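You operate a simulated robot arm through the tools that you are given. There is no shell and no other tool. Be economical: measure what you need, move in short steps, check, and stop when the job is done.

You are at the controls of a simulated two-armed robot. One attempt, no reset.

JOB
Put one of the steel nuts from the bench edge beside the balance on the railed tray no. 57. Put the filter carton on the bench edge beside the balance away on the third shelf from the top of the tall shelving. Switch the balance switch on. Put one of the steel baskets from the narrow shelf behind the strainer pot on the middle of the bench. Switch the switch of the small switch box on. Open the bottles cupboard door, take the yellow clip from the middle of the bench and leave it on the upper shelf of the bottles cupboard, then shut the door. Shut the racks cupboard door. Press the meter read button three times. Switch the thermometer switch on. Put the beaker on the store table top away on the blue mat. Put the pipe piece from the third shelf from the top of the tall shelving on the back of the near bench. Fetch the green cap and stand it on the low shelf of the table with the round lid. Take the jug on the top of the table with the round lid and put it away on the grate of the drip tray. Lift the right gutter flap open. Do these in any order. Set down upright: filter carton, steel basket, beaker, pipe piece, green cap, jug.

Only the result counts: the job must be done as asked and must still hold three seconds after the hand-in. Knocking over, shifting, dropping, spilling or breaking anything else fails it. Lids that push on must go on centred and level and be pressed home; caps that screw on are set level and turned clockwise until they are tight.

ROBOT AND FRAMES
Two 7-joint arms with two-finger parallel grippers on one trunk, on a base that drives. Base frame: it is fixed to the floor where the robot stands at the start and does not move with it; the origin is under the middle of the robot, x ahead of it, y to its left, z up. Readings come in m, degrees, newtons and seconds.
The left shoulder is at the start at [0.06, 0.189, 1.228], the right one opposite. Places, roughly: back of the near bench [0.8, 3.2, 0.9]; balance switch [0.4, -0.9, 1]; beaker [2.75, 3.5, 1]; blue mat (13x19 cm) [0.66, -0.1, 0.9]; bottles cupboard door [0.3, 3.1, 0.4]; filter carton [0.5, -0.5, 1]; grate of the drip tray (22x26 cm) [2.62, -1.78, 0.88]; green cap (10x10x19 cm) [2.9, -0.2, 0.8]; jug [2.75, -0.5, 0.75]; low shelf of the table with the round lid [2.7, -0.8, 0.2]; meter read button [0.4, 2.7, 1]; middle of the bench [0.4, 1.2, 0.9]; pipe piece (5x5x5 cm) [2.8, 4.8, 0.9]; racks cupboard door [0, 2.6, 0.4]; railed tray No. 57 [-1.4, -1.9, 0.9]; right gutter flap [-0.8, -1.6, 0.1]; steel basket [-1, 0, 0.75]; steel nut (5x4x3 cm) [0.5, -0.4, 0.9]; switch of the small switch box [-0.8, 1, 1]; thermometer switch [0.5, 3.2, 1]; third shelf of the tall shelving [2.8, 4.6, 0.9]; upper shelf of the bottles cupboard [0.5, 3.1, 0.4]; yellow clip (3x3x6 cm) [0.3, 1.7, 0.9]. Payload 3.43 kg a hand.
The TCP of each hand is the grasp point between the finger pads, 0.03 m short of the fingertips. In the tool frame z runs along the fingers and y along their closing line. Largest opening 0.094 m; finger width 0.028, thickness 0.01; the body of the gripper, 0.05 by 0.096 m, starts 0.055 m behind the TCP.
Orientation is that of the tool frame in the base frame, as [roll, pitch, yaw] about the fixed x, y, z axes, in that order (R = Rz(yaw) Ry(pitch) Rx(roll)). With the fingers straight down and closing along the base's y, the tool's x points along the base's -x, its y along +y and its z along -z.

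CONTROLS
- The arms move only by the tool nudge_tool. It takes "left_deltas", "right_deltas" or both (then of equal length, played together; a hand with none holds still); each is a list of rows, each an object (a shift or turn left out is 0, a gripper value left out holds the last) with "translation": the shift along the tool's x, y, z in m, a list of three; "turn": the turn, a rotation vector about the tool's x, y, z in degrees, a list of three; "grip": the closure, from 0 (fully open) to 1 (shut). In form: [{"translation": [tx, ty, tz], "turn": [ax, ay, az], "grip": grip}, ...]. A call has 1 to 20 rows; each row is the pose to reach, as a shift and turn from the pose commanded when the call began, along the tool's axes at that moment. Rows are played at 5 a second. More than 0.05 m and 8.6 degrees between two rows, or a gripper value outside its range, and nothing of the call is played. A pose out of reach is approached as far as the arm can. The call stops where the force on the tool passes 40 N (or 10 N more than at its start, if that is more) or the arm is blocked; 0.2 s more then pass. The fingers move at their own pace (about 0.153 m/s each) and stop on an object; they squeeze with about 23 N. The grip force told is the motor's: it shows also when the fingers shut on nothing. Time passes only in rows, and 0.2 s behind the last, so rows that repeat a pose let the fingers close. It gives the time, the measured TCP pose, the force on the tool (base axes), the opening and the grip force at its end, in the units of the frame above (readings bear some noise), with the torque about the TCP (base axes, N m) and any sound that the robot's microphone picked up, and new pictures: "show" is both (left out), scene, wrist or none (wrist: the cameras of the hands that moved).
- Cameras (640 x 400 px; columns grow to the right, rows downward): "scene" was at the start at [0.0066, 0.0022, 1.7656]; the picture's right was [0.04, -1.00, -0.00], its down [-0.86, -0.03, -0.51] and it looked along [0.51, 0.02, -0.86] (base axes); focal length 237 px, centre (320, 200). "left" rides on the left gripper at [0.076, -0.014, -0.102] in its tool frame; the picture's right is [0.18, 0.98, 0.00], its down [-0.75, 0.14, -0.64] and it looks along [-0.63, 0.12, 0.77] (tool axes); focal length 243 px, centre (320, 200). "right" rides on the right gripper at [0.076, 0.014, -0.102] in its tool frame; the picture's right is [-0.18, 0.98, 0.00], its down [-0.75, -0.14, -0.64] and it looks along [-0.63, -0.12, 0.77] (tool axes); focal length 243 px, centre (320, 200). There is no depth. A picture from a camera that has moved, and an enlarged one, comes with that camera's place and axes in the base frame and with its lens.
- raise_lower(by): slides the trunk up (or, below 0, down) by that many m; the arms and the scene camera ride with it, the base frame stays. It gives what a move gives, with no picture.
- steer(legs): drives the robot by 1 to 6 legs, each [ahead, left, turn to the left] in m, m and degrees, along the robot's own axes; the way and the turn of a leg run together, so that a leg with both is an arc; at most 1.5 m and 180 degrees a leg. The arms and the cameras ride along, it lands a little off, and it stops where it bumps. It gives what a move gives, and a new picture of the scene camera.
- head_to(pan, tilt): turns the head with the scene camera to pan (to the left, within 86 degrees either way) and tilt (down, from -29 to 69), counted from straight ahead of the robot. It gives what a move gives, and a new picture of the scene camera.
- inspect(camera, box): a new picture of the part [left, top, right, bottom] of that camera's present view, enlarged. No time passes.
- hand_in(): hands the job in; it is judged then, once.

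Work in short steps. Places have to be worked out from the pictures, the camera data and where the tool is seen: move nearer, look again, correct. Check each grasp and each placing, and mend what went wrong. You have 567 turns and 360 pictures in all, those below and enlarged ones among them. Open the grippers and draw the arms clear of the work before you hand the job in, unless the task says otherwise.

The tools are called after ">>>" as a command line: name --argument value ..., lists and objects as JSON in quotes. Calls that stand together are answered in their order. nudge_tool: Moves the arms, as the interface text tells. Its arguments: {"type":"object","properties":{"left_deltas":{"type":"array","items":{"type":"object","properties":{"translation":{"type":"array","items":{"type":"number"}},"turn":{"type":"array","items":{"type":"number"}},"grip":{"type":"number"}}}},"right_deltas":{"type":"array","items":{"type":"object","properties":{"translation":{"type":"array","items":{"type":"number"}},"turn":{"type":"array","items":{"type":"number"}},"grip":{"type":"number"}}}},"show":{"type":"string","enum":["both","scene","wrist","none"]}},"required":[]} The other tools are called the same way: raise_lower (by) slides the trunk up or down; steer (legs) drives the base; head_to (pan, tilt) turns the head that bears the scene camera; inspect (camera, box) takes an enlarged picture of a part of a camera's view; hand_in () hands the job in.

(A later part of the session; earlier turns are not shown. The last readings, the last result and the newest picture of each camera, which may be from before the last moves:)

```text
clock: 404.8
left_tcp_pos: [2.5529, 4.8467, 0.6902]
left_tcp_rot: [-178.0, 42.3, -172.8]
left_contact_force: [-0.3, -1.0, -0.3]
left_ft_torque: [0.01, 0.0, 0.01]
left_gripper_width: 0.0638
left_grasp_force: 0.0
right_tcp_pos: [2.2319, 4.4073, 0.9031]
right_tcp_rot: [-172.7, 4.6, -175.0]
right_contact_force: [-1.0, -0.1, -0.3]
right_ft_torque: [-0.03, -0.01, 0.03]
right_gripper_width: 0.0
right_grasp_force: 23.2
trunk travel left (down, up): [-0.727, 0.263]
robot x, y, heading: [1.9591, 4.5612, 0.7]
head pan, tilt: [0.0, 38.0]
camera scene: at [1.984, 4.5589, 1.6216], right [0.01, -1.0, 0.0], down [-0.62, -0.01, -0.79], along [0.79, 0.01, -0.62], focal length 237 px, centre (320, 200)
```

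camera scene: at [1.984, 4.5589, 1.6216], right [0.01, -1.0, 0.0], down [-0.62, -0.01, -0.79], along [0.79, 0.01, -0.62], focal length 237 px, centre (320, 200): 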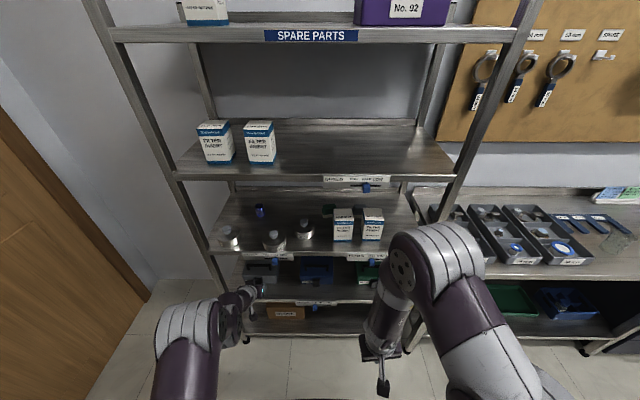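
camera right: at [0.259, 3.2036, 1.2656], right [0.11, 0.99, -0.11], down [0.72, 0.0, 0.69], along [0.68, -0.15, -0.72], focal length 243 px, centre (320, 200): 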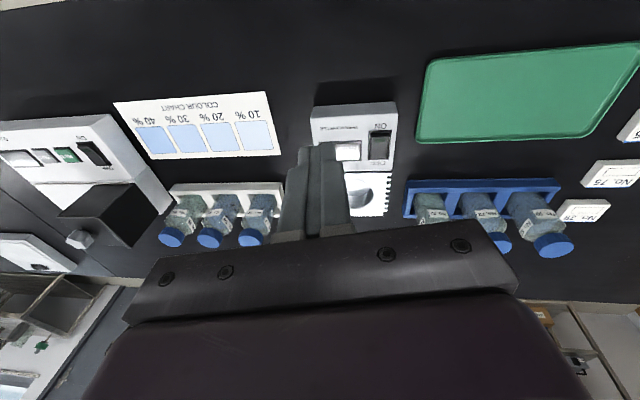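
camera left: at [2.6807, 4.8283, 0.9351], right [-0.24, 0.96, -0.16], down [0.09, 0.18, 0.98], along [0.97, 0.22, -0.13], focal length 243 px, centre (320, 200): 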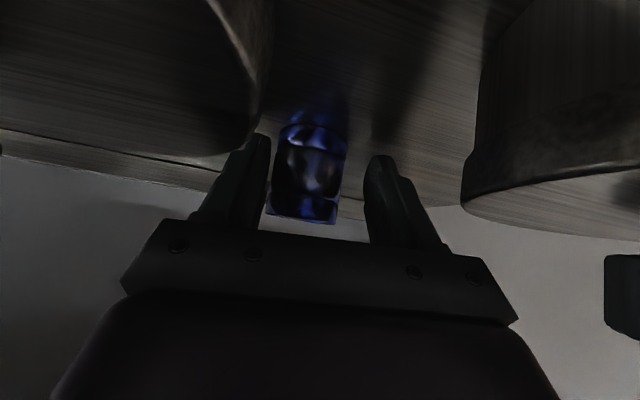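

Two tins were shifted (middle by about (-0.061,-0.025), left by (-0.046,+0.027)); I will push them back after taking the pipe, as the gap is wider now. First raise the left hand to z≈1.04.

>>> nudge_tool --left_deltas '[{"translation": [-0.02, 0, -0.045]}, {"translation": [-0.05, 0, -0.08]}, {"translation": [-0.084, 0, -0.115]}, {"translation": [-0.118, 0, -0.15]}, {"translation": [-0.15, 0, -0.188]}, {"translation": [-0.185, 0, -0.222]}, {"translation": [-0.22, 0, -0.255]}]' --show "wrist"

```text
clock: 406.4
left_tcp_pos: [2.5428, 4.8542, 1.028]
left_tcp_rot: [-178.0, 42.5, -172.8]
left_contact_force: [-0.5, -0.4, 0.7]
left_ft_torque: [0.01, 0.01, 0.02]
left_gripper_width: 0.064
left_grasp_force: 0.1
right_tcp_pos: [2.2313, 4.4065, 0.9021]
right_tcp_rot: [-172.7, 4.6, -175.0]
right_contact_force: [-0.9, 0.1, 0.5]
right_ft_torque: [0.0, 0.01, 0.03]
right_gripper_width: 0.0001
right_grasp_force: 22.7
trunk travel left (down, up): [-0.727, 0.263]
robot x, y, heading: [1.9569, 4.558, 0.8]
head pan, tilt: [0.0, 38.0]
camera left: at [2.4204, 4.8292, 1.0535], right [-0.24, 0.96, -0.15], down [0.11, 0.18, 0.98], along [0.97, 0.22, -0.14], focal length 243 px, centre (320, 200)
```

left: 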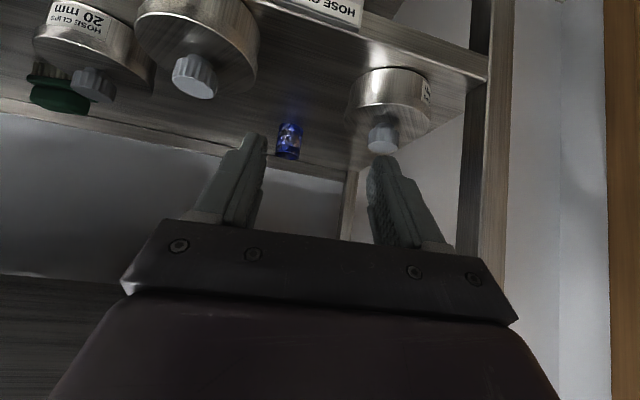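

I lower to z≈0.96, centre on y≈4.842, then drive in through the wider gap.

>>> nudge_tool --left_deltas '[{"translation": [0.022, -0.006, 0.025]}, {"translation": [0.045, -0.012, 0.05]}]' --show "none"

>>> steer --legs '[[0.12, 0, -0.8]]'

>>> nudge_tool --left_deltas '[{"translation": [0, 0, 0]}]' --show "wrist"

```text
clock: 407.0
left_tcp_pos: [2.5466, 4.8426, 0.962]
left_tcp_rot: [-178.0, 42.4, -172.7]
left_contact_force: [0.0, -0.3, -0.5]
left_ft_torque: [0.03, -0.01, -0.01]
left_gripper_width: 0.0639
left_grasp_force: 0.0
right_tcp_pos: [2.231, 4.4076, 0.9019]
right_tcp_rot: [-172.6, 4.6, -175.1]
right_contact_force: [0.5, 0.1, -0.2]
right_ft_torque: [0.0, 0.01, -0.02]
right_gripper_width: 0.0002
right_grasp_force: 23.1
trunk travel left (down, up): [-0.727, 0.263]
robot x, y, heading: [1.9618, 4.5577, 1.1]
head pan, tilt: [0.0, 38.0]
```

```text
clock: 408.3
left_tcp_pos: [2.6701, 4.8369, 0.9614]
left_tcp_rot: [-177.9, 42.4, -173.3]
left_contact_force: [0.1, 0.3, 0.6]
left_ft_torque: [-0.03, 0.01, -0.02]
left_gripper_width: 0.0639
left_grasp_force: 0.0
right_tcp_pos: [2.3507, 4.4044, 0.9019]
right_tcp_rot: [-172.7, 4.5, -175.6]
right_contact_force: [0.5, 0.4, 0.4]
right_ft_torque: [0.0, 0.02, -0.02]
right_gripper_width: 0.0
right_grasp_force: 23.3
trunk travel left (down, up): [-0.727, 0.263]
robot x, y, heading: [2.0754, 4.5636, 0.1]
head pan, tilt: [0.0, 38.0]
camera scene: at [2.1049, 4.5595, 1.6216], right [0.0, -1.0, 0.0], down [-0.62, 0.0, -0.79], along [0.79, 0.0, -0.62], focal length 237 px, centre (320, 200)
```

scene: 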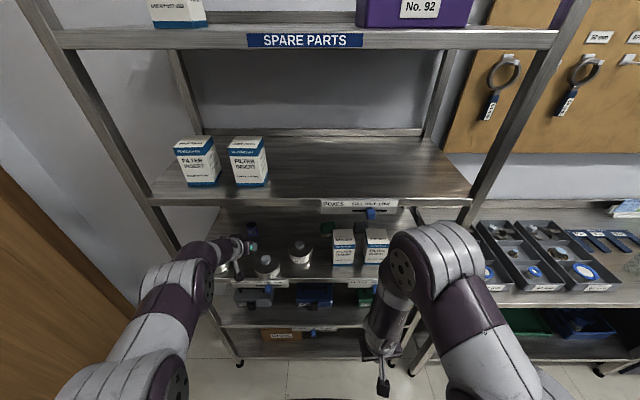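

```text
clock: 408.7
left_tcp_pos: [2.6701, 4.8368, 0.9622]
left_tcp_rot: [-178.0, 42.5, -173.2]
left_contact_force: [-0.3, -1.2, -0.1]
left_ft_torque: [0.02, -0.03, 0.01]
left_gripper_width: 0.0639
left_grasp_force: 0.1
right_tcp_pos: [2.3496, 4.4035, 0.9017]
right_tcp_rot: [-172.8, 4.6, -175.5]
right_contact_force: [1.0, 0.5, -0.7]
right_ft_torque: [-0.03, -0.03, 0.02]
right_gripper_width: 0.0
right_grasp_force: 23.0
trunk travel left (down, up): [-0.727, 0.263]
robot x, y, heading: [2.0782, 4.5601, 0.1]
head pan, tilt: [0.0, 38.0]
camera left: at [2.5468, 4.8127, 0.987], right [-0.23, 0.96, -0.15], down [0.11, 0.18, 0.98], along [0.97, 0.21, -0.14], focal length 243 px, centre (320, 200)
```

left: 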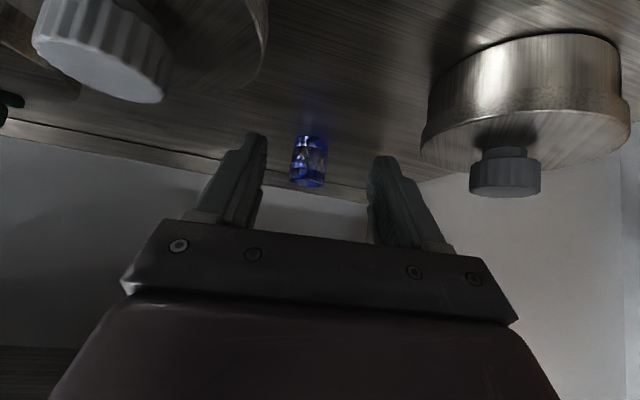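

Clear on both sides. I drive 0.1 m further.

>>> steer --legs '[[0.1, 0.008, 0]]'

>>> nudge_tool --left_deltas '[{"translation": [0, 0, 0]}]' --show "wrist"

```text
clock: 409.8
left_tcp_pos: [2.7711, 4.8465, 0.9615]
left_tcp_rot: [-178.0, 42.3, -173.3]
left_contact_force: [-1.2, -0.3, -0.4]
left_ft_torque: [-0.01, -0.03, -0.02]
left_gripper_width: 0.0639
left_grasp_force: 0.0
right_tcp_pos: [2.453, 4.4131, 0.9031]
right_tcp_rot: [-172.7, 4.4, -175.6]
right_contact_force: [0.0, 0.3, 0.1]
right_ft_torque: [0.02, 0.02, -0.01]
right_gripper_width: 0.0002
right_grasp_force: 23.4
trunk travel left (down, up): [-0.727, 0.263]
robot x, y, heading: [2.1807, 4.5689, 0.4]
head pan, tilt: [0.0, 38.0]
camera scene: at [2.2065, 4.5679, 1.6216], right [0.0, -1.0, 0.0], down [-0.62, 0.0, -0.79], along [0.79, 0.0, -0.62], focal length 237 px, centre (320, 200)
```

scene: 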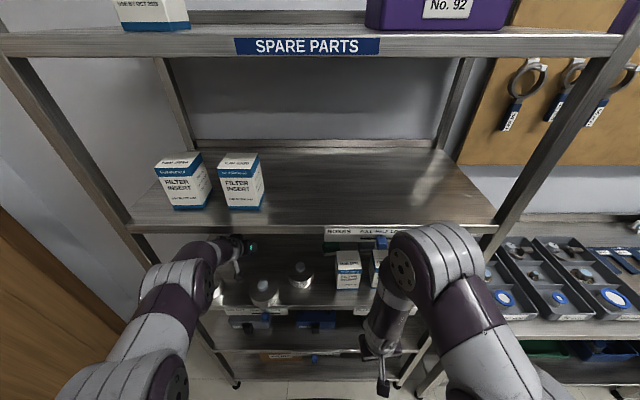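

```text
clock: 410.2
left_tcp_pos: [2.7704, 4.8454, 0.9623]
left_tcp_rot: [-178.0, 42.4, -173.3]
left_contact_force: [-0.2, 0.2, -0.3]
left_ft_torque: [-0.01, -0.01, 0.0]
left_gripper_width: 0.064
left_grasp_force: 0.0
right_tcp_pos: [2.4504, 4.4125, 0.9041]
right_tcp_rot: [-172.7, 4.6, -175.7]
right_contact_force: [0.2, -0.6, 0.1]
right_ft_torque: [0.01, 0.0, 0.01]
right_gripper_width: 0.0001
right_grasp_force: 23.0
trunk travel left (down, up): [-0.727, 0.263]
robot x, y, heading: [2.1779, 4.5678, 0.4]
head pan, tilt: [0.0, 38.0]
camera left: at [2.6475, 4.8209, 0.9871], right [-0.23, 0.96, -0.15], down [0.11, 0.18, 0.98], along [0.97, 0.21, -0.14], focal length 243 px, centre (320, 200)
```

left: 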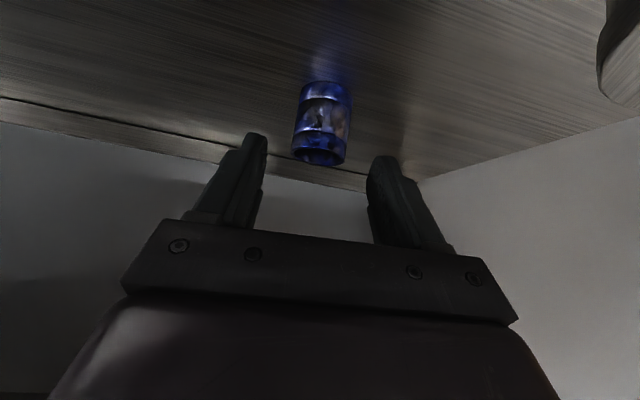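

I go down and in partially, then check again.

>>> nudge_tool --left_deltas '[{"translation": [0.008, 0.003, 0.028]}, {"translation": [0.009, 0.003, 0.052]}]' --show "wrist"

```text
clock: 410.8
left_tcp_pos: [2.7981, 4.8493, 0.9161]
left_tcp_rot: [-178.0, 42.4, -173.2]
left_contact_force: [-0.6, -0.7, 0.5]
left_ft_torque: [-0.01, 0.02, 0.01]
left_gripper_width: 0.0639
left_grasp_force: 0.0
right_tcp_pos: [2.4526, 4.414, 0.9031]
right_tcp_rot: [-172.8, 4.5, -175.6]
right_contact_force: [-0.2, -0.6, -0.1]
right_ft_torque: [0.01, -0.01, -0.04]
right_gripper_width: 0.0
right_grasp_force: 22.8
trunk travel left (down, up): [-0.727, 0.263]
robot x, y, heading: [2.1747, 4.5674, 0.2]
head pan, tilt: [0.0, 38.0]
camera left: at [2.6758, 4.8247, 0.9412], right [-0.23, 0.96, -0.15], down [0.11, 0.18, 0.98], along [0.97, 0.21, -0.14], focal length 243 px, centre (320, 200)
```

left: 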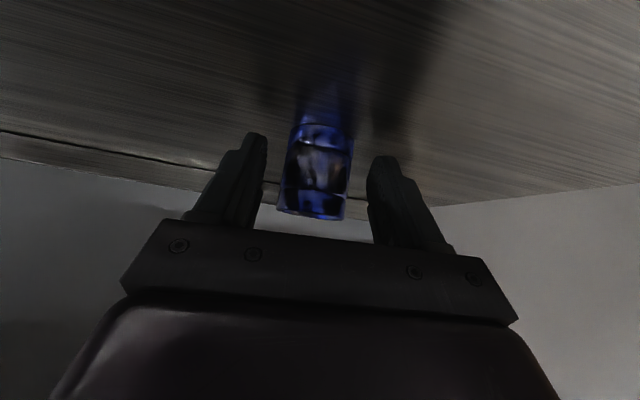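

Nearly there: 4.5 cm more forward at almost the same height, then close.

>>> nudge_tool --left_deltas '[{"translation": [-0.014, 0.001, 0.018]}, {"translation": [-0.027, 0.001, 0.0367]}]' --show "wrist"

```text
clock: 411.4
left_tcp_pos: [2.8414, 4.853, 0.9107]
left_tcp_rot: [-178.0, 42.7, -173.3]
left_contact_force: [-0.6, 0.5, 2.0]
left_ft_torque: [-0.05, 0.11, -0.01]
left_gripper_width: 0.0639
left_grasp_force: 0.0
right_tcp_pos: [2.4489, 4.4121, 0.9032]
right_tcp_rot: [-172.7, 4.8, -175.7]
right_contact_force: [-0.5, 1.1, 0.5]
right_ft_torque: [0.0, -0.02, 0.01]
right_gripper_width: 0.0001
right_grasp_force: 23.0
trunk travel left (down, up): [-0.727, 0.263]
robot x, y, heading: [2.1804, 4.5723, 0.1]
head pan, tilt: [0.0, 38.0]
camera left: at [2.7178, 4.8287, 0.9365], right [-0.23, 0.96, -0.15], down [0.1, 0.18, 0.98], along [0.97, 0.21, -0.14], focal length 243 px, centre (320, 200)
```

left: 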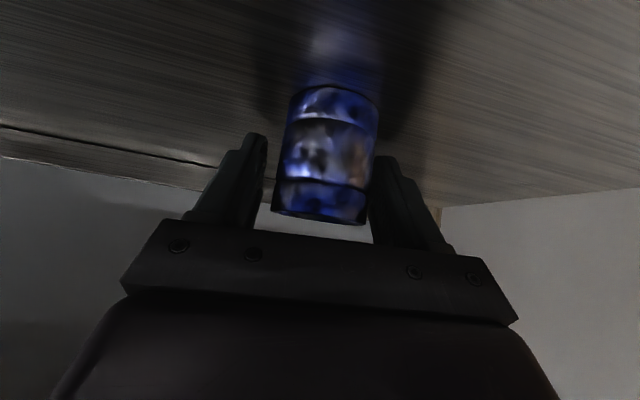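

The pipe is between the fingers at TCP depth. Close and lift.

>>> nudge_tool --left_deltas '[{"grip": 0.6}, {"grip": 1}, {"grip": 1}, {"grip": 1}]' --show "none"

>>> nudge_tool --left_deltas '[{"translation": [-0.013, 0, -0.015], "grip": 1}, {"translation": [-0.027, 0, -0.03]}, {"translation": [-0.04, 0, -0.044]}]' --show "wrist"

```text
clock: 412.4
left_tcp_pos: [2.8436, 4.854, 0.9128]
left_tcp_rot: [-178.1, 42.8, -173.4]
left_contact_force: [5.5, 5.9, 23.1]
left_ft_torque: [0.77, -0.22, -0.07]
left_gripper_width: 0.0457
left_grasp_force: 23.2
right_tcp_pos: [2.4498, 4.413, 0.9029]
right_tcp_rot: [-172.7, 4.7, -175.6]
right_contact_force: [0.5, -0.4, 0.1]
right_ft_torque: [-0.01, 0.0, 0.01]
right_gripper_width: 0.0001
right_grasp_force: 22.9
trunk travel left (down, up): [-0.727, 0.263]
robot x, y, heading: [2.1792, 4.5696, 0.4]
head pan, tilt: [0.0, 38.0]
```

```text
clock: 413.2
left_tcp_pos: [2.8184, 4.8541, 0.9129]
left_tcp_rot: [-178.1, 38.5, -173.4]
left_contact_force: [35.0, -6.9, 92.6]
left_ft_torque: [2.11, -1.68, -1.06]
left_gripper_width: 0.0455
left_grasp_force: 22.7
right_tcp_pos: [2.4489, 4.4175, 0.903]
right_tcp_rot: [-172.4, 4.5, -175.6]
right_contact_force: [0.0, 0.2, -1.1]
right_ft_torque: [0.0, 0.01, -0.05]
right_gripper_width: 0.0
right_grasp_force: 23.7
trunk travel left (down, up): [-0.727, 0.263]
robot x, y, heading: [2.1737, 4.5702, 0.1]
head pan, tilt: [0.0, 38.0]
stopped in row 3 (left hand): the force on the tool passed its limit (the readings are from after the stop); the commanded pose is now the measured one
camera left: at [2.6975, 4.8306, 0.9457], right [-0.24, 0.96, -0.14], down [0.17, 0.18, 0.97], along [0.96, 0.2, -0.21], focal length 243 px, centre (320, 200)
```

left: 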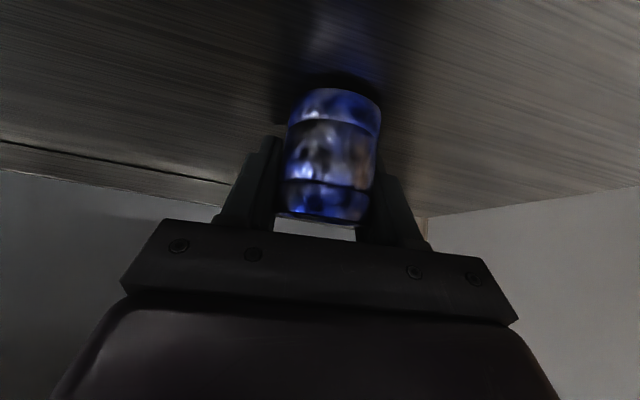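

Grip is firm (0.0457), but the wrist meets the shelf above when lifting. I reverse that motion slightly to relieve the forces.

>>> nudge_tool --left_deltas '[{"translation": [-0.004, 0, 0.004], "turn": [0, -1, 0]}, {"translation": [-0.008, 0, 0.008], "turn": [0, -2, 0]}, {"translation": [-0.013, 0, 0.012], "turn": [0, -3, 0]}, {"translation": [-0.018, 0, 0.016], "turn": [0, -4, 0]}]' --show "none"

```text
clock: 414.2
left_tcp_pos: [2.8447, 4.8518, 0.9234]
left_tcp_rot: [-177.7, 43.0, -173.2]
left_contact_force: [-1.1, 0.4, -1.6]
left_ft_torque: [-0.05, -0.09, 0.02]
left_gripper_width: 0.0454
left_grasp_force: 22.9
right_tcp_pos: [2.4483, 4.4121, 0.9033]
right_tcp_rot: [-172.7, 4.6, -175.7]
right_contact_force: [0.0, -0.9, 0.3]
right_ft_torque: [0.02, -0.02, -0.01]
right_gripper_width: 0.0
right_grasp_force: 23.3
trunk travel left (down, up): [-0.727, 0.263]
robot x, y, heading: [2.1803, 4.573, 0.1]
head pan, tilt: [0.0, 38.0]
```

Free now, with the pipe 1 cm up. I back straight out.

>>> steer --legs '[[-0.1, -0.008, 0], [-0.25, 0, 0]]'

>>> inspect --camera "scene" --box '[200, 180, 420, 300]'

```text
clock: 416.7
left_tcp_pos: [2.4953, 4.8431, 0.9177]
left_tcp_rot: [-177.7, 42.4, -173.2]
left_contact_force: [-0.2, -0.2, -1.6]
left_ft_torque: [-0.01, -0.07, 0.03]
left_gripper_width: 0.0454
left_grasp_force: 23.6
right_tcp_pos: [2.0993, 4.4044, 0.9017]
right_tcp_rot: [-172.7, 4.7, -175.7]
right_contact_force: [0.2, -0.3, 0.3]
right_ft_torque: [0.05, 0.01, 0.01]
right_gripper_width: 0.0004
right_grasp_force: 22.8
trunk travel left (down, up): [-0.727, 0.263]
robot x, y, heading: [1.8287, 4.5595, -0.1]
head pan, tilt: [0.0, 38.0]
camera scene: at [1.8536, 4.5588, 1.6216], right [0.0, -1.0, 0.0], down [-0.62, 0.0, -0.79], along [0.79, 0.0, -0.62], focal length 237 px, centre (320, 200)
```

scene: 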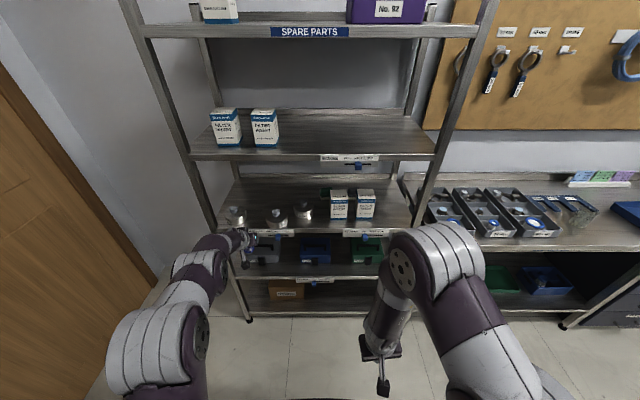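

```text
2.91 times, centred on (310, 240) of scene
camera zoom: at [1.8536, 4.5588, 1.6216], right [0.0, -1.0, 0.0], down [-0.62, 0.0, -0.79], along [0.79, 0.0, -0.62], focal length 690 px, centre (349, 84)
```

zoom: 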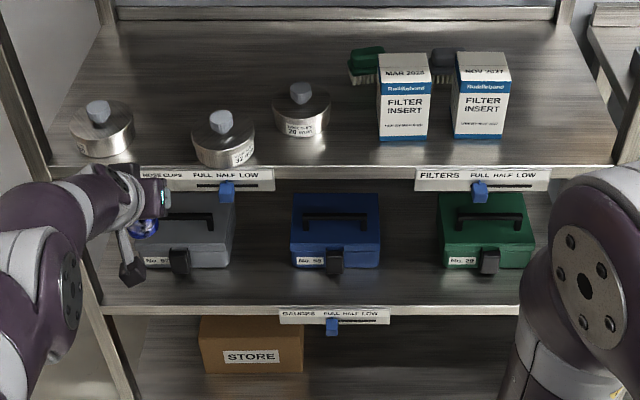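

Pipe is out. I will restore the tins when I return with the carton (left hand free then). Now raise the trunk, turn around and go to the back of the near bench.

>>> raise_lower --by 0.2

>>> steer --legs '[[0, 0, -90], [0, 0, -90], [0, 1.08, 0]]'

>>> head_to --pan 15 --tilt 40

```text
clock: 418.9
left_tcp_pos: [2.4944, 4.8422, 1.1183]
left_tcp_rot: [-177.7, 42.6, -173.2]
left_contact_force: [0.0, 1.5, -1.4]
left_ft_torque: [-0.01, -0.02, -0.02]
left_gripper_width: 0.0456
left_grasp_force: 23.0
right_tcp_pos: [2.0986, 4.4043, 1.1018]
right_tcp_rot: [-172.7, 4.7, -175.7]
right_contact_force: [-0.8, -0.1, -1.1]
right_ft_torque: [-0.01, -0.01, 0.0]
right_gripper_width: 0.0001
right_grasp_force: 23.1
trunk travel left (down, up): [-0.927, 0.063]
robot x, y, heading: [1.8267, 4.5555, 0.3]
head pan, tilt: [0.0, 38.0]
```

```text
clock: 432.1
left_tcp_pos: [1.1783, 3.1719, 1.1192]
left_tcp_rot: [-177.8, 42.5, 7.1]
left_contact_force: [0.1, 0.5, -1.1]
left_ft_torque: [-0.03, 0.06, 0.05]
left_gripper_width: 0.0455
left_grasp_force: 22.7
right_tcp_pos: [1.5703, 3.614, 1.1017]
right_tcp_rot: [-172.8, 4.6, 4.6]
right_contact_force: [0.0, -0.3, 0.4]
right_ft_torque: [0.02, 0.03, 0.0]
right_gripper_width: 0.0
right_grasp_force: 23.1
trunk travel left (down, up): [-0.927, 0.063]
robot x, y, heading: [1.8446, 3.4609, -179.9]
head pan, tilt: [0.0, 38.0]
camera scene: at [1.8164, 3.4587, 1.8216], right [-0.01, 1.0, 0.0], down [0.62, 0.0, -0.79], along [-0.79, -0.01, -0.62], focal length 237 px, centre (320, 200)
```

scene: 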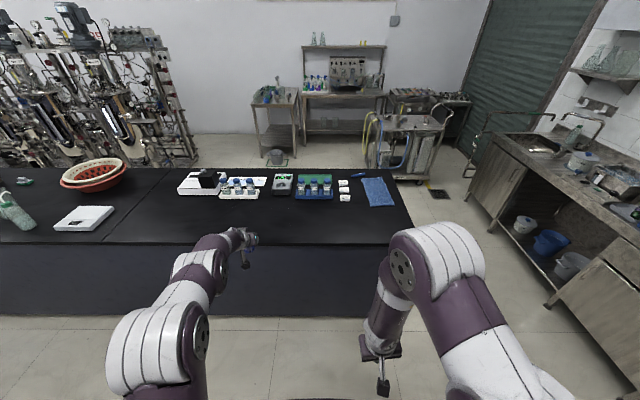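

```text
clock: 432.9
left_tcp_pos: [1.1778, 3.1708, 1.1175]
left_tcp_rot: [-177.6, 42.5, 7.1]
left_contact_force: [1.0, 0.2, -1.7]
left_ft_torque: [-0.01, 0.06, -0.03]
left_gripper_width: 0.0453
left_grasp_force: 22.7
right_tcp_pos: [1.5719, 3.611, 1.1029]
right_tcp_rot: [-172.8, 4.5, 4.7]
right_contact_force: [-0.1, -0.8, 0.8]
right_ft_torque: [0.0, -0.04, -0.04]
right_gripper_width: 0.0002
right_grasp_force: 23.0
trunk travel left (down, up): [-0.927, 0.063]
robot x, y, heading: [1.8483, 3.4577, -179.7]
head pan, tilt: [15.0, 40.0]
camera scene: at [1.8207, 3.4357, 1.8186], right [-0.27, 0.96, 0.0], down [0.62, 0.17, -0.77], along [-0.74, -0.2, -0.64], focal length 237 px, centre (320, 200)
```

scene: 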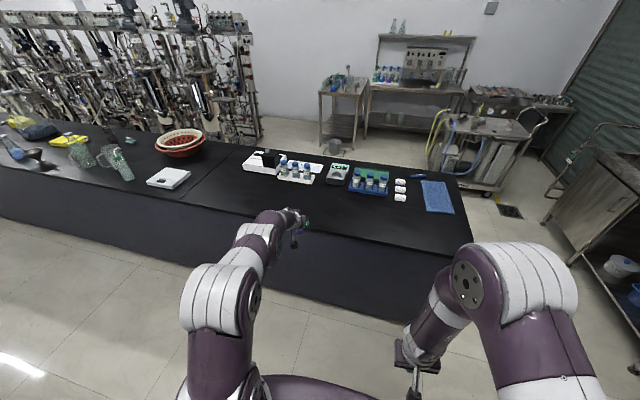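

Back of bench is clear. I drive ahead 0.36 m, lower the trunk, and feel down.

>>> steer --legs '[[0.36, 0, 0]]'

>>> raise_lower --by -0.15

>>> nudge_tool --left_deltas '[{"translation": [0.003, 0, 0.0034]}, {"translation": [0.006, 0, 0.0067]}, {"translation": [0.009, 0, 0.01]}, {"translation": [0.012, 0, 0.0134]}, {"translation": [0.015, 0, 0.0167]}, {"translation": [0.018, 0, 0.02]}, {"translation": [0.021, 0, 0.0234]}, {"translation": [0.024, 0, 0.0267]}, {"translation": [0.027, 0, 0.03]}]' --show "both"

```text
clock: 435.3
left_tcp_pos: [0.8064, 3.1738, 1.1187]
left_tcp_rot: [-177.7, 42.4, 6.7]
left_contact_force: [0.4, -0.5, -0.9]
left_ft_torque: [0.0, 0.01, -0.01]
left_gripper_width: 0.0453
left_grasp_force: 23.3
right_tcp_pos: [1.2029, 3.6134, 1.1029]
right_tcp_rot: [-172.8, 4.7, 4.2]
right_contact_force: [0.1, -0.1, 0.0]
right_ft_torque: [0.0, 0.02, 0.03]
right_gripper_width: 0.0001
right_grasp_force: 23.1
trunk travel left (down, up): [-0.927, 0.063]
robot x, y, heading: [1.474, 3.4601, -180.0]
head pan, tilt: [15.0, 40.0]
camera scene: at [1.4519, 3.4347, 1.8186], right [-0.26, 0.97, 0.0], down [0.62, 0.17, -0.77], along [-0.74, -0.2, -0.64], focal length 237 px, centre (320, 200)
```

scene: 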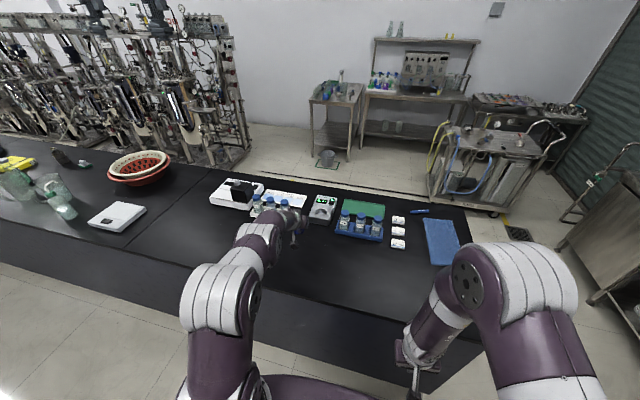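

```text
clock: 437.0
left_tcp_pos: [0.806, 3.1752, 0.9684]
left_tcp_rot: [-177.7, 42.5, 6.7]
left_contact_force: [-0.5, 0.1, -1.1]
left_ft_torque: [0.01, -0.01, -0.03]
left_gripper_width: 0.0455
left_grasp_force: 23.6
right_tcp_pos: [1.2023, 3.6114, 0.9521]
right_tcp_rot: [-172.8, 4.6, 4.2]
right_contact_force: [0.7, 0.9, 0.4]
right_ft_torque: [0.0, 0.0, 0.02]
right_gripper_width: 0.0
right_grasp_force: 23.0
trunk travel left (down, up): [-0.777, 0.213]
robot x, y, heading: [1.4743, 3.4587, -180.1]
head pan, tilt: [15.0, 40.0]
```

```text
clock: 439.0
left_tcp_pos: [0.8058, 3.1752, 0.9323]
left_tcp_rot: [-177.7, 43.0, 6.7]
left_contact_force: [-1.4, -2.4, 14.4]
left_ft_torque: [0.03, -0.48, -0.06]
left_gripper_width: 0.0456
left_grasp_force: 23.4
right_tcp_pos: [1.2042, 3.612, 0.9527]
right_tcp_rot: [-172.7, 4.7, 4.2]
right_contact_force: [-0.6, 0.2, 0.8]
right_ft_torque: [0.03, -0.02, 0.03]
right_gripper_width: 0.0
right_grasp_force: 22.9
trunk travel left (down, up): [-0.777, 0.213]
robot x, y, heading: [1.4754, 3.458, -180.1]
head pan, tilt: [15.0, 40.0]
camera scene: at [1.4527, 3.4353, 1.669], right [-0.26, 0.97, 0.0], down [0.62, 0.17, -0.77], along [-0.74, -0.2, -0.64], focal length 237 px, centre (320, 200)
camera left: at [0.9302, 3.202, 0.9557], right [0.22, -0.96, -0.15], down [-0.1, -0.18, 0.98], along [-0.97, -0.2, -0.13], focal length 243 px, centre (320, 200)
```

scene: 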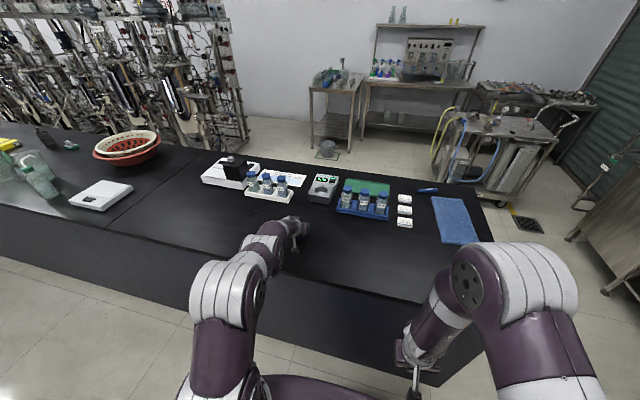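
left: 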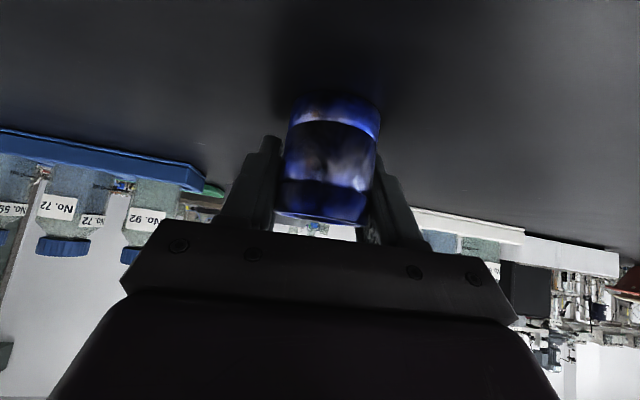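

Contact. I open the fingers and draw back along the axis.

>>> nudge_tool --left_deltas '[{"translation": [0, 0, 0], "grip": 0.4}, {"translation": [0, 0, 0], "grip": 0.32}, {"translation": [0, 0, 0], "grip": 0.32}]' --show "none"

>>> nudge_tool --left_deltas '[{"translation": [-0.01, 0, -0.03]}, {"translation": [-0.02, 0, -0.07]}, {"translation": [-0.03, 0, -0.11]}, {"translation": [-0.03, 0, -0.14]}]' --show "wrist"

```text
clock: 439.8
left_tcp_pos: [0.8046, 3.1801, 0.9309]
left_tcp_rot: [-178.0, 42.9, 6.4]
left_contact_force: [-11.6, 13.0, 23.6]
left_ft_torque: [-0.26, 0.53, -0.6]
left_gripper_width: 0.0554
left_grasp_force: 0.1
right_tcp_pos: [1.2026, 3.6153, 0.9538]
right_tcp_rot: [-172.9, 4.7, 4.2]
right_contact_force: [0.5, 0.1, 0.0]
right_ft_torque: [-0.02, 0.02, -0.02]
right_gripper_width: 0.0
right_grasp_force: 22.6
trunk travel left (down, up): [-0.777, 0.213]
robot x, y, heading: [1.4713, 3.4576, 179.9]
head pan, tilt: [15.0, 40.0]
```

```text
clock: 440.8
left_tcp_pos: [0.8816, 3.1792, 1.0543]
left_tcp_rot: [-177.8, 42.5, 6.7]
left_contact_force: [0.3, -0.3, 0.2]
left_ft_torque: [0.02, 0.02, 0.01]
left_gripper_width: 0.0639
left_grasp_force: 0.1
right_tcp_pos: [1.2021, 3.6127, 0.9527]
right_tcp_rot: [-172.7, 4.6, 4.2]
right_contact_force: [-1.2, -0.2, 1.0]
right_ft_torque: [-0.02, 0.0, 0.01]
right_gripper_width: 0.0
right_grasp_force: 23.1
trunk travel left (down, up): [-0.777, 0.213]
robot x, y, heading: [1.4717, 3.4546, -180.0]
head pan, tilt: [15.0, 40.0]
camera left: at [1.0072, 3.2057, 1.0785], right [0.22, -0.96, -0.15], down [-0.11, -0.18, 0.98], along [-0.97, -0.2, -0.14], focal length 243 px, centre (320, 200)
```

left: 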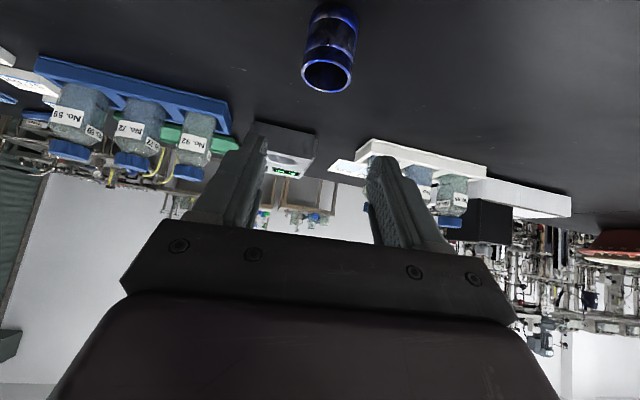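

The pipe stands upright. Now the beaker: I back away, turn around to face the store table.

>>> steer --legs '[[-0.35, 0, 0], [0, 0, 90], [0, 0, 90]]'

>>> head_to --pan 0 --tilt 35

```text
clock: 450.8
left_tcp_pos: [2.4171, 3.7423, 1.0534]
left_tcp_rot: [-177.8, 42.5, -172.7]
left_contact_force: [-0.2, 0.5, 0.2]
left_ft_torque: [0.0, 0.01, 0.0]
left_gripper_width: 0.0638
left_grasp_force: 0.1
right_tcp_pos: [2.101, 3.3061, 0.9525]
right_tcp_rot: [-172.7, 4.6, -175.0]
right_contact_force: [-1.5, -0.8, -0.3]
right_ft_torque: [0.04, -0.01, 0.0]
right_gripper_width: 0.0
right_grasp_force: 22.9
trunk travel left (down, up): [-0.777, 0.213]
robot x, y, heading: [1.8252, 3.4578, 0.7]
head pan, tilt: [15.0, 40.0]
camera scene: at [1.8488, 3.4793, 1.6686], right [0.27, -0.96, 0.0], down [-0.62, -0.17, -0.77], along [0.74, 0.21, -0.64], focal length 237 px, centre (320, 200)
```

scene: 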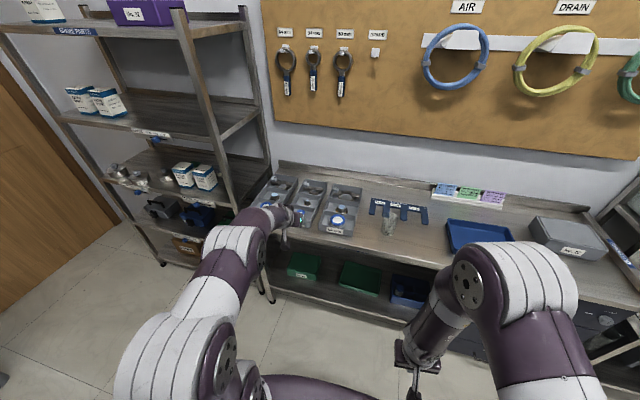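

```text
clock: 451.6
left_tcp_pos: [2.4155, 3.7416, 1.0536]
left_tcp_rot: [-177.7, 42.5, -172.7]
left_contact_force: [0.4, 0.6, -0.5]
left_ft_torque: [-0.02, 0.0, 0.03]
left_gripper_width: 0.0639
left_grasp_force: 0.0
right_tcp_pos: [2.1003, 3.3052, 0.9524]
right_tcp_rot: [-172.6, 4.5, -175.1]
right_contact_force: [0.5, 0.5, -0.2]
right_ft_torque: [-0.01, 0.01, -0.02]
right_gripper_width: 0.0001
right_grasp_force: 23.0
trunk travel left (down, up): [-0.777, 0.213]
robot x, y, heading: [1.8254, 3.4553, 0.7]
head pan, tilt: [0.0, 35.0]
camera scene: at [1.855, 3.4575, 1.6761], right [0.01, -1.0, 0.0], down [-0.57, -0.01, -0.82], along [0.82, 0.01, -0.57], focal length 237 px, centre (320, 200)
```

scene: 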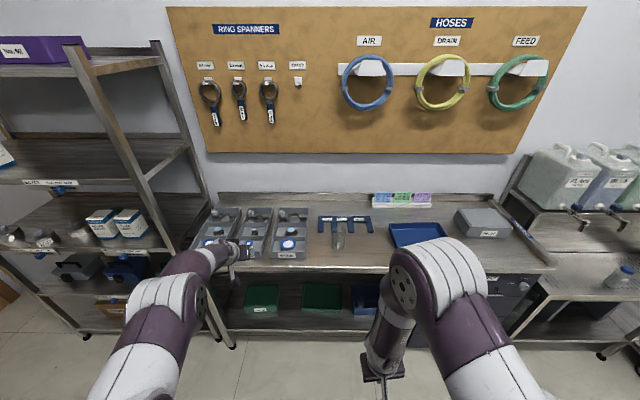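

A glass beaker stands at (338,237). I enlarge.

>>> inspect --camera "scene" --box '[290, 200, 400, 275]'

>>> inspect --camera "left" --box '[0, 0, 640, 250]'

```text
5.33 times, centred on (345, 238) of scene
camera zoom: at [1.855, 3.4575, 1.6761], right [0.01, -1.0, 0.0], down [-0.57, -0.01, -0.82], along [0.82, 0.01, -0.57], focal length 1265 px, centre (187, 0)
```

zoom: 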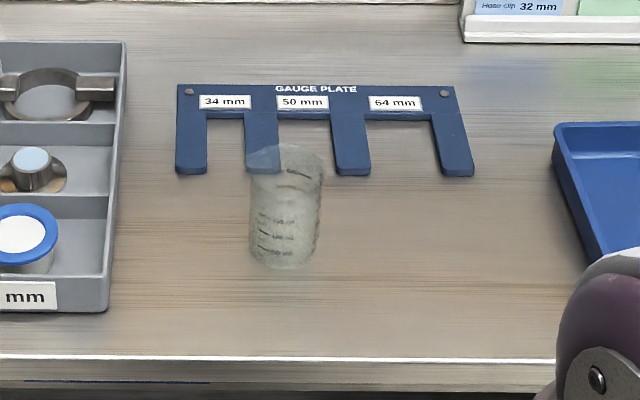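

```text
1.00 times, centred on (320, 125) of left
camera zoom: at [2.2945, 3.7168, 1.078], right [-0.24, 0.96, -0.15], down [0.1, 0.18, 0.98], along [0.97, 0.21, -0.14], focal length 243 px, centre (320, 275)
```

zoom: 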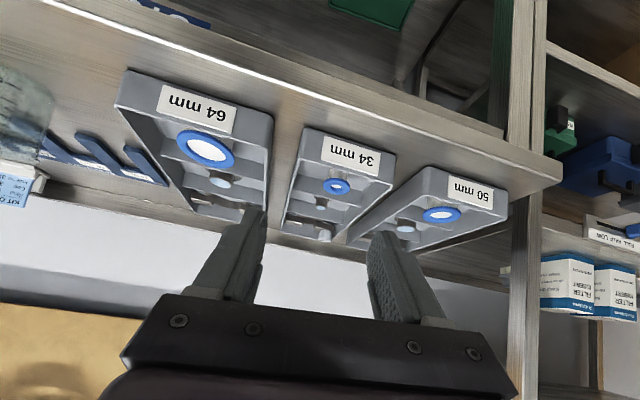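

Beaker mid-body at about (2.67,3.38,0.88), table top ≈0.84. I tilt the right hand to ~40° and open it, then move into place.

>>> nudge_tool --right_deltas '[{"translation": [-0.04, 0, -0.02], "turn": [-1, -6, 0], "grip": 0}, {"translation": [-0.08, 0, -0.04], "turn": [-3, -12, 0]}, {"translation": [-0.12, 0, -0.06], "turn": [-4, -18, 0]}, {"translation": [-0.16, 0, -0.08], "turn": [-5, -24, 0]}, {"translation": [-0.2, 0, -0.08], "turn": [-6, -30, 0]}, {"translation": [-0.24, 0, -0.08], "turn": [-7, -36, 0]}]' --show "none"

>>> steer --legs '[[0.1, 0.08, -0.7]]'

>>> nudge_tool --right_deltas '[{"translation": [0, 0, 0]}]' --show "wrist"

```text
clock: 452.9
left_tcp_pos: [2.4186, 3.7416, 1.0534]
left_tcp_rot: [-177.8, 42.4, -172.6]
left_contact_force: [0.5, 0.1, -0.6]
left_ft_torque: [0.03, 0.01, -0.01]
left_gripper_width: 0.0639
left_grasp_force: 0.1
right_tcp_pos: [2.3341, 3.3355, 1.0506]
right_tcp_rot: [-178.8, 40.5, -172.3]
right_contact_force: [0.7, -0.8, -0.1]
right_ft_torque: [-0.02, 0.02, -0.02]
right_gripper_width: 0.0939
right_grasp_force: 0.1
trunk travel left (down, up): [-0.777, 0.213]
robot x, y, heading: [1.8288, 3.4558, 0.6]
head pan, tilt: [0.0, 35.0]
```

```text
clock: 454.2
left_tcp_pos: [2.5198, 3.8143, 1.0545]
left_tcp_rot: [-177.8, 42.5, -173.6]
left_contact_force: [0.4, 0.4, -0.5]
left_ft_torque: [-0.02, 0.01, 0.0]
left_gripper_width: 0.0641
left_grasp_force: 0.1
right_tcp_pos: [2.4279, 3.4081, 1.0527]
right_tcp_rot: [-178.8, 40.5, -173.1]
right_contact_force: [-0.1, -0.7, 0.6]
right_ft_torque: [-0.02, 0.01, -0.01]
right_gripper_width: 0.0941
right_grasp_force: 0.1
trunk travel left (down, up): [-0.777, 0.213]
robot x, y, heading: [1.9264, 3.5377, 0.0]
head pan, tilt: [0.0, 35.0]
camera scene: at [1.9526, 3.5368, 1.6762], right [0.0, -1.0, 0.0], down [-0.57, 0.0, -0.82], along [0.82, 0.0, -0.57], focal length 237 px, centre (320, 200)
```

scene: 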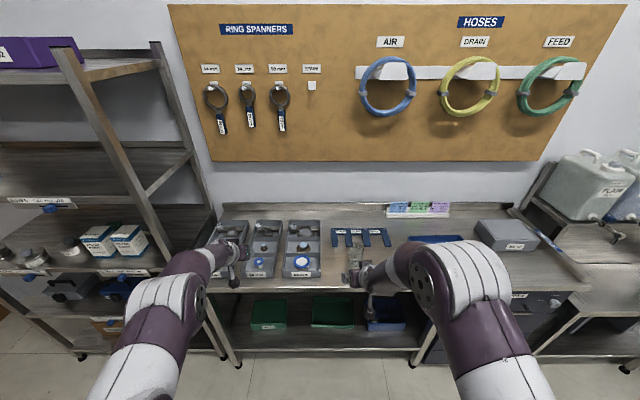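

```text
clock: 454.6
left_tcp_pos: [2.5174, 3.813, 1.0554]
left_tcp_rot: [-177.7, 42.6, -173.5]
left_contact_force: [-0.8, 0.3, -0.2]
left_ft_torque: [-0.01, -0.01, 0.02]
left_gripper_width: 0.064
left_grasp_force: 0.1
right_tcp_pos: [2.4289, 3.407, 1.0516]
right_tcp_rot: [-178.9, 40.5, -173.1]
right_contact_force: [0.7, 0.4, -0.3]
right_ft_torque: [-0.03, 0.0, 0.01]
right_gripper_width: 0.0939
right_grasp_force: 0.0
trunk travel left (down, up): [-0.777, 0.213]
robot x, y, heading: [1.9289, 3.5408, -0.1]
head pan, tilt: [0.0, 35.0]
camera right: at [2.3029, 3.4077, 1.0799], right [0.03, 0.99, 0.1], down [0.17, -0.11, 0.98], along [0.99, -0.02, -0.17], focal length 243 px, centre (320, 200)
```

right: 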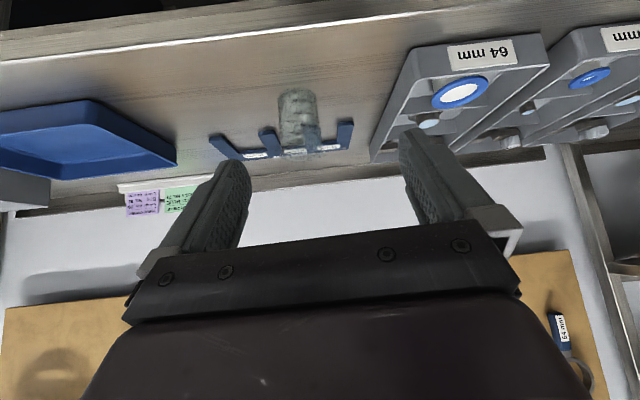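

Beaker centre (2.67,3.377), z 0.84–0.93. I shift the base, then descend along the tool axis.

>>> steer --legs '[[0.17, -0.036, 0]]'

>>> nudge_tool --right_deltas '[{"translation": [0.027, 0, 0.032]}, {"translation": [0.05, 0, 0.06]}]' --show "wrist"

```text
clock: 456.1
left_tcp_pos: [2.6856, 3.7788, 1.0537]
left_tcp_rot: [-177.7, 42.5, -173.5]
left_contact_force: [0.0, 0.0, 0.6]
left_ft_torque: [-0.02, 0.01, 0.03]
left_gripper_width: 0.0639
left_grasp_force: 0.1
right_tcp_pos: [2.5951, 3.3714, 1.0515]
right_tcp_rot: [-178.8, 40.4, -173.1]
right_contact_force: [0.3, -1.0, 0.1]
right_ft_torque: [0.01, 0.02, 0.01]
right_gripper_width: 0.0943
right_grasp_force: 0.0
trunk travel left (down, up): [-0.777, 0.213]
robot x, y, heading: [2.0898, 3.5028, -0.2]
head pan, tilt: [0.0, 35.0]
camera scene: at [2.1194, 3.5016, 1.6762], right [0.0, -1.0, 0.0], down [-0.57, 0.0, -0.82], along [0.82, 0.0, -0.57], focal length 237 px, centre (320, 200)
```

scene: 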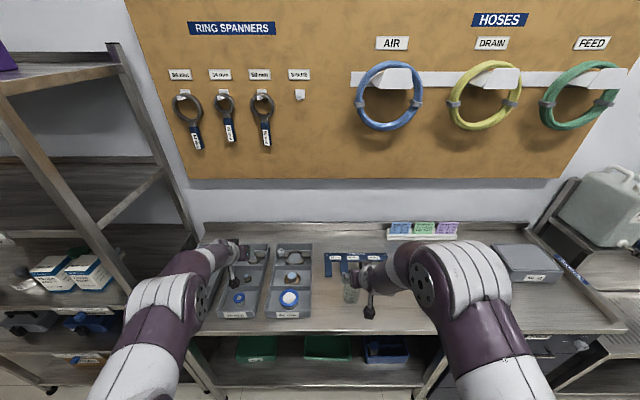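

```text
clock: 456.7
left_tcp_pos: [2.6867, 3.7768, 1.0525]
left_tcp_rot: [-177.8, 42.3, -173.6]
left_contact_force: [0.2, -0.2, 0.1]
left_ft_torque: [0.03, 0.01, -0.05]
left_gripper_width: 0.0636
left_grasp_force: 0.1
right_tcp_pos: [2.5977, 3.3695, 0.9708]
right_tcp_rot: [-178.9, 40.4, -173.2]
right_contact_force: [0.0, -0.6, 0.0]
right_ft_torque: [-0.04, 0.01, 0.03]
right_gripper_width: 0.0941
right_grasp_force: 0.0
trunk travel left (down, up): [-0.777, 0.213]
robot x, y, heading: [2.0924, 3.5062, -0.3]
head pan, tilt: [0.0, 35.0]
camera right: at [2.472, 3.3708, 0.9996], right [0.03, 0.99, 0.1], down [0.17, -0.11, 0.98], along [0.98, -0.02, -0.17], focal length 243 px, centre (320, 200)
```

right: 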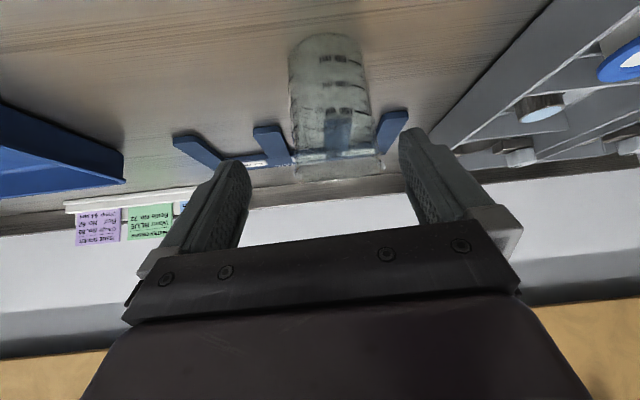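

Well aligned. Advance 9.5 cm and close.

>>> nudge_tool --right_deltas '[{"translation": [0, 0.003, 0.032]}, {"translation": [0, 0.004, 0.064]}, {"translation": [0, 0.004, 0.096]}]' --show "wrist"

```text
clock: 457.6
left_tcp_pos: [2.6858, 3.7781, 1.0545]
left_tcp_rot: [-177.6, 42.5, -173.6]
left_contact_force: [0.3, 0.9, 0.5]
left_ft_torque: [0.0, -0.01, 0.01]
left_gripper_width: 0.0637
left_grasp_force: 0.1
right_tcp_pos: [2.6618, 3.3797, 0.9087]
right_tcp_rot: [-178.8, 41.9, -173.2]
right_contact_force: [-4.3, 0.4, 16.3]
right_ft_torque: [-0.04, 0.47, -0.01]
right_gripper_width: 0.0942
right_grasp_force: 0.0
trunk travel left (down, up): [-0.777, 0.213]
robot x, y, heading: [2.0925, 3.5001, -0.1]
head pan, tilt: [0.0, 35.0]
stopped in row 3 (right hand): the force on the tool passed its limit (the readings are from after the stop); the commanded pose is now the measured one
camera right: at [2.5374, 3.3815, 0.9343], right [0.03, 0.99, 0.11], down [0.15, -0.11, 0.98], along [0.99, -0.02, -0.15], focal length 243 px, centre (320, 200)
```

right: 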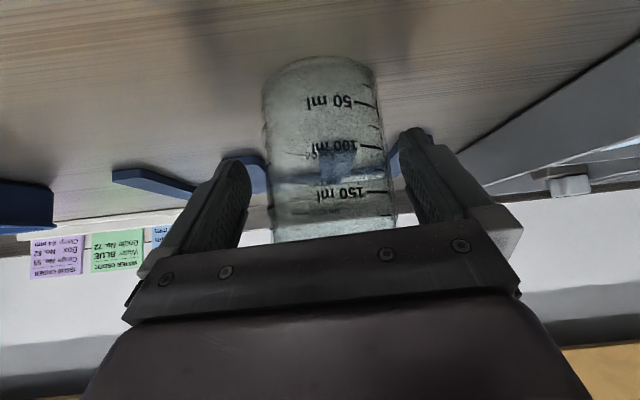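

The palm touched the rim lightly. I back 6 mm and close.

>>> nudge_tool --right_deltas '[{"translation": [0, 0, -0.008]}, {"translation": [0, 0, -0.008], "grip": 0.5}, {"translation": [0, 0, -0.008], "grip": 1}, {"translation": [0, 0, -0.008], "grip": 1}, {"translation": [0, 0, -0.008], "grip": 1}]' --show "wrist"

```text
clock: 458.8
left_tcp_pos: [2.688, 3.7771, 1.0527]
left_tcp_rot: [-177.8, 42.5, -173.5]
left_contact_force: [0.7, -0.2, -0.1]
left_ft_torque: [-0.02, 0.02, -0.02]
left_gripper_width: 0.0639
left_grasp_force: 0.0
right_tcp_pos: [2.6573, 3.3788, 0.913]
right_tcp_rot: [-178.8, 41.5, -173.2]
right_contact_force: [0.0, 0.4, 0.0]
right_ft_torque: [0.04, 0.02, 0.0]
right_gripper_width: 0.0679
right_grasp_force: 23.0
trunk travel left (down, up): [-0.777, 0.213]
robot x, y, heading: [2.0905, 3.5017, -0.5]
head pan, tilt: [0.0, 35.0]
camera right: at [2.532, 3.3804, 0.9379], right [0.03, 0.99, 0.11], down [0.15, -0.11, 0.98], along [0.99, -0.02, -0.15], focal length 243 px, centre (320, 200)
```

right: 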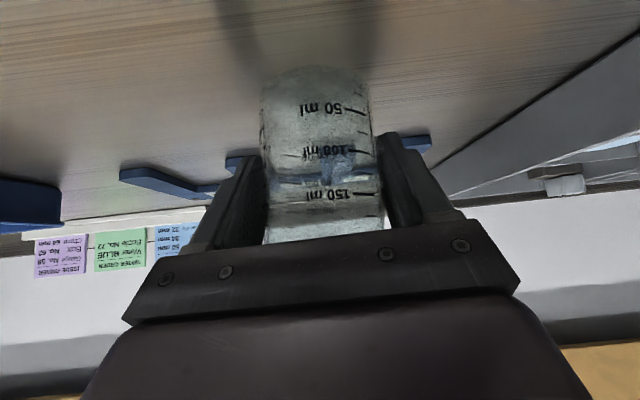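

Gripped. Lift 0.15 m.

>>> nudge_tool --right_deltas '[{"translation": [-0.025, 0, -0.028], "grip": 1}, {"translation": [-0.05, 0, -0.056]}, {"translation": [-0.075, 0, -0.084]}, {"translation": [-0.1, 0, -0.112]}]' --show "wrist"

```text
clock: 459.8
left_tcp_pos: [2.6859, 3.7773, 1.0533]
left_tcp_rot: [-177.8, 42.5, -173.5]
left_contact_force: [-0.6, 0.5, 0.0]
left_ft_torque: [0.03, -0.02, 0.0]
left_gripper_width: 0.0639
left_grasp_force: 0.0
right_tcp_pos: [2.6575, 3.3839, 1.0638]
right_tcp_rot: [-178.8, 41.5, -173.3]
right_contact_force: [-0.9, 0.6, -0.5]
right_ft_torque: [0.02, 0.01, -0.01]
right_gripper_width: 0.0681
right_grasp_force: 23.2
trunk travel left (down, up): [-0.777, 0.213]
robot x, y, heading: [2.0903, 3.5026, -0.2]
head pan, tilt: [0.0, 35.0]
camera right: at [2.5313, 3.3838, 1.0907], right [0.03, 0.99, 0.11], down [0.15, -0.11, 0.98], along [0.99, -0.02, -0.15], focal length 243 px, centre (320, 200)
```

right: 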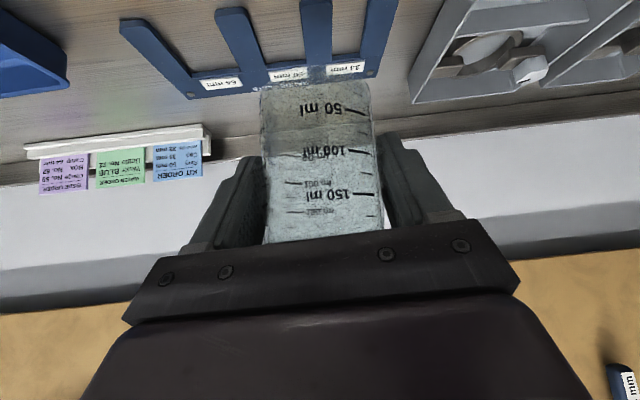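

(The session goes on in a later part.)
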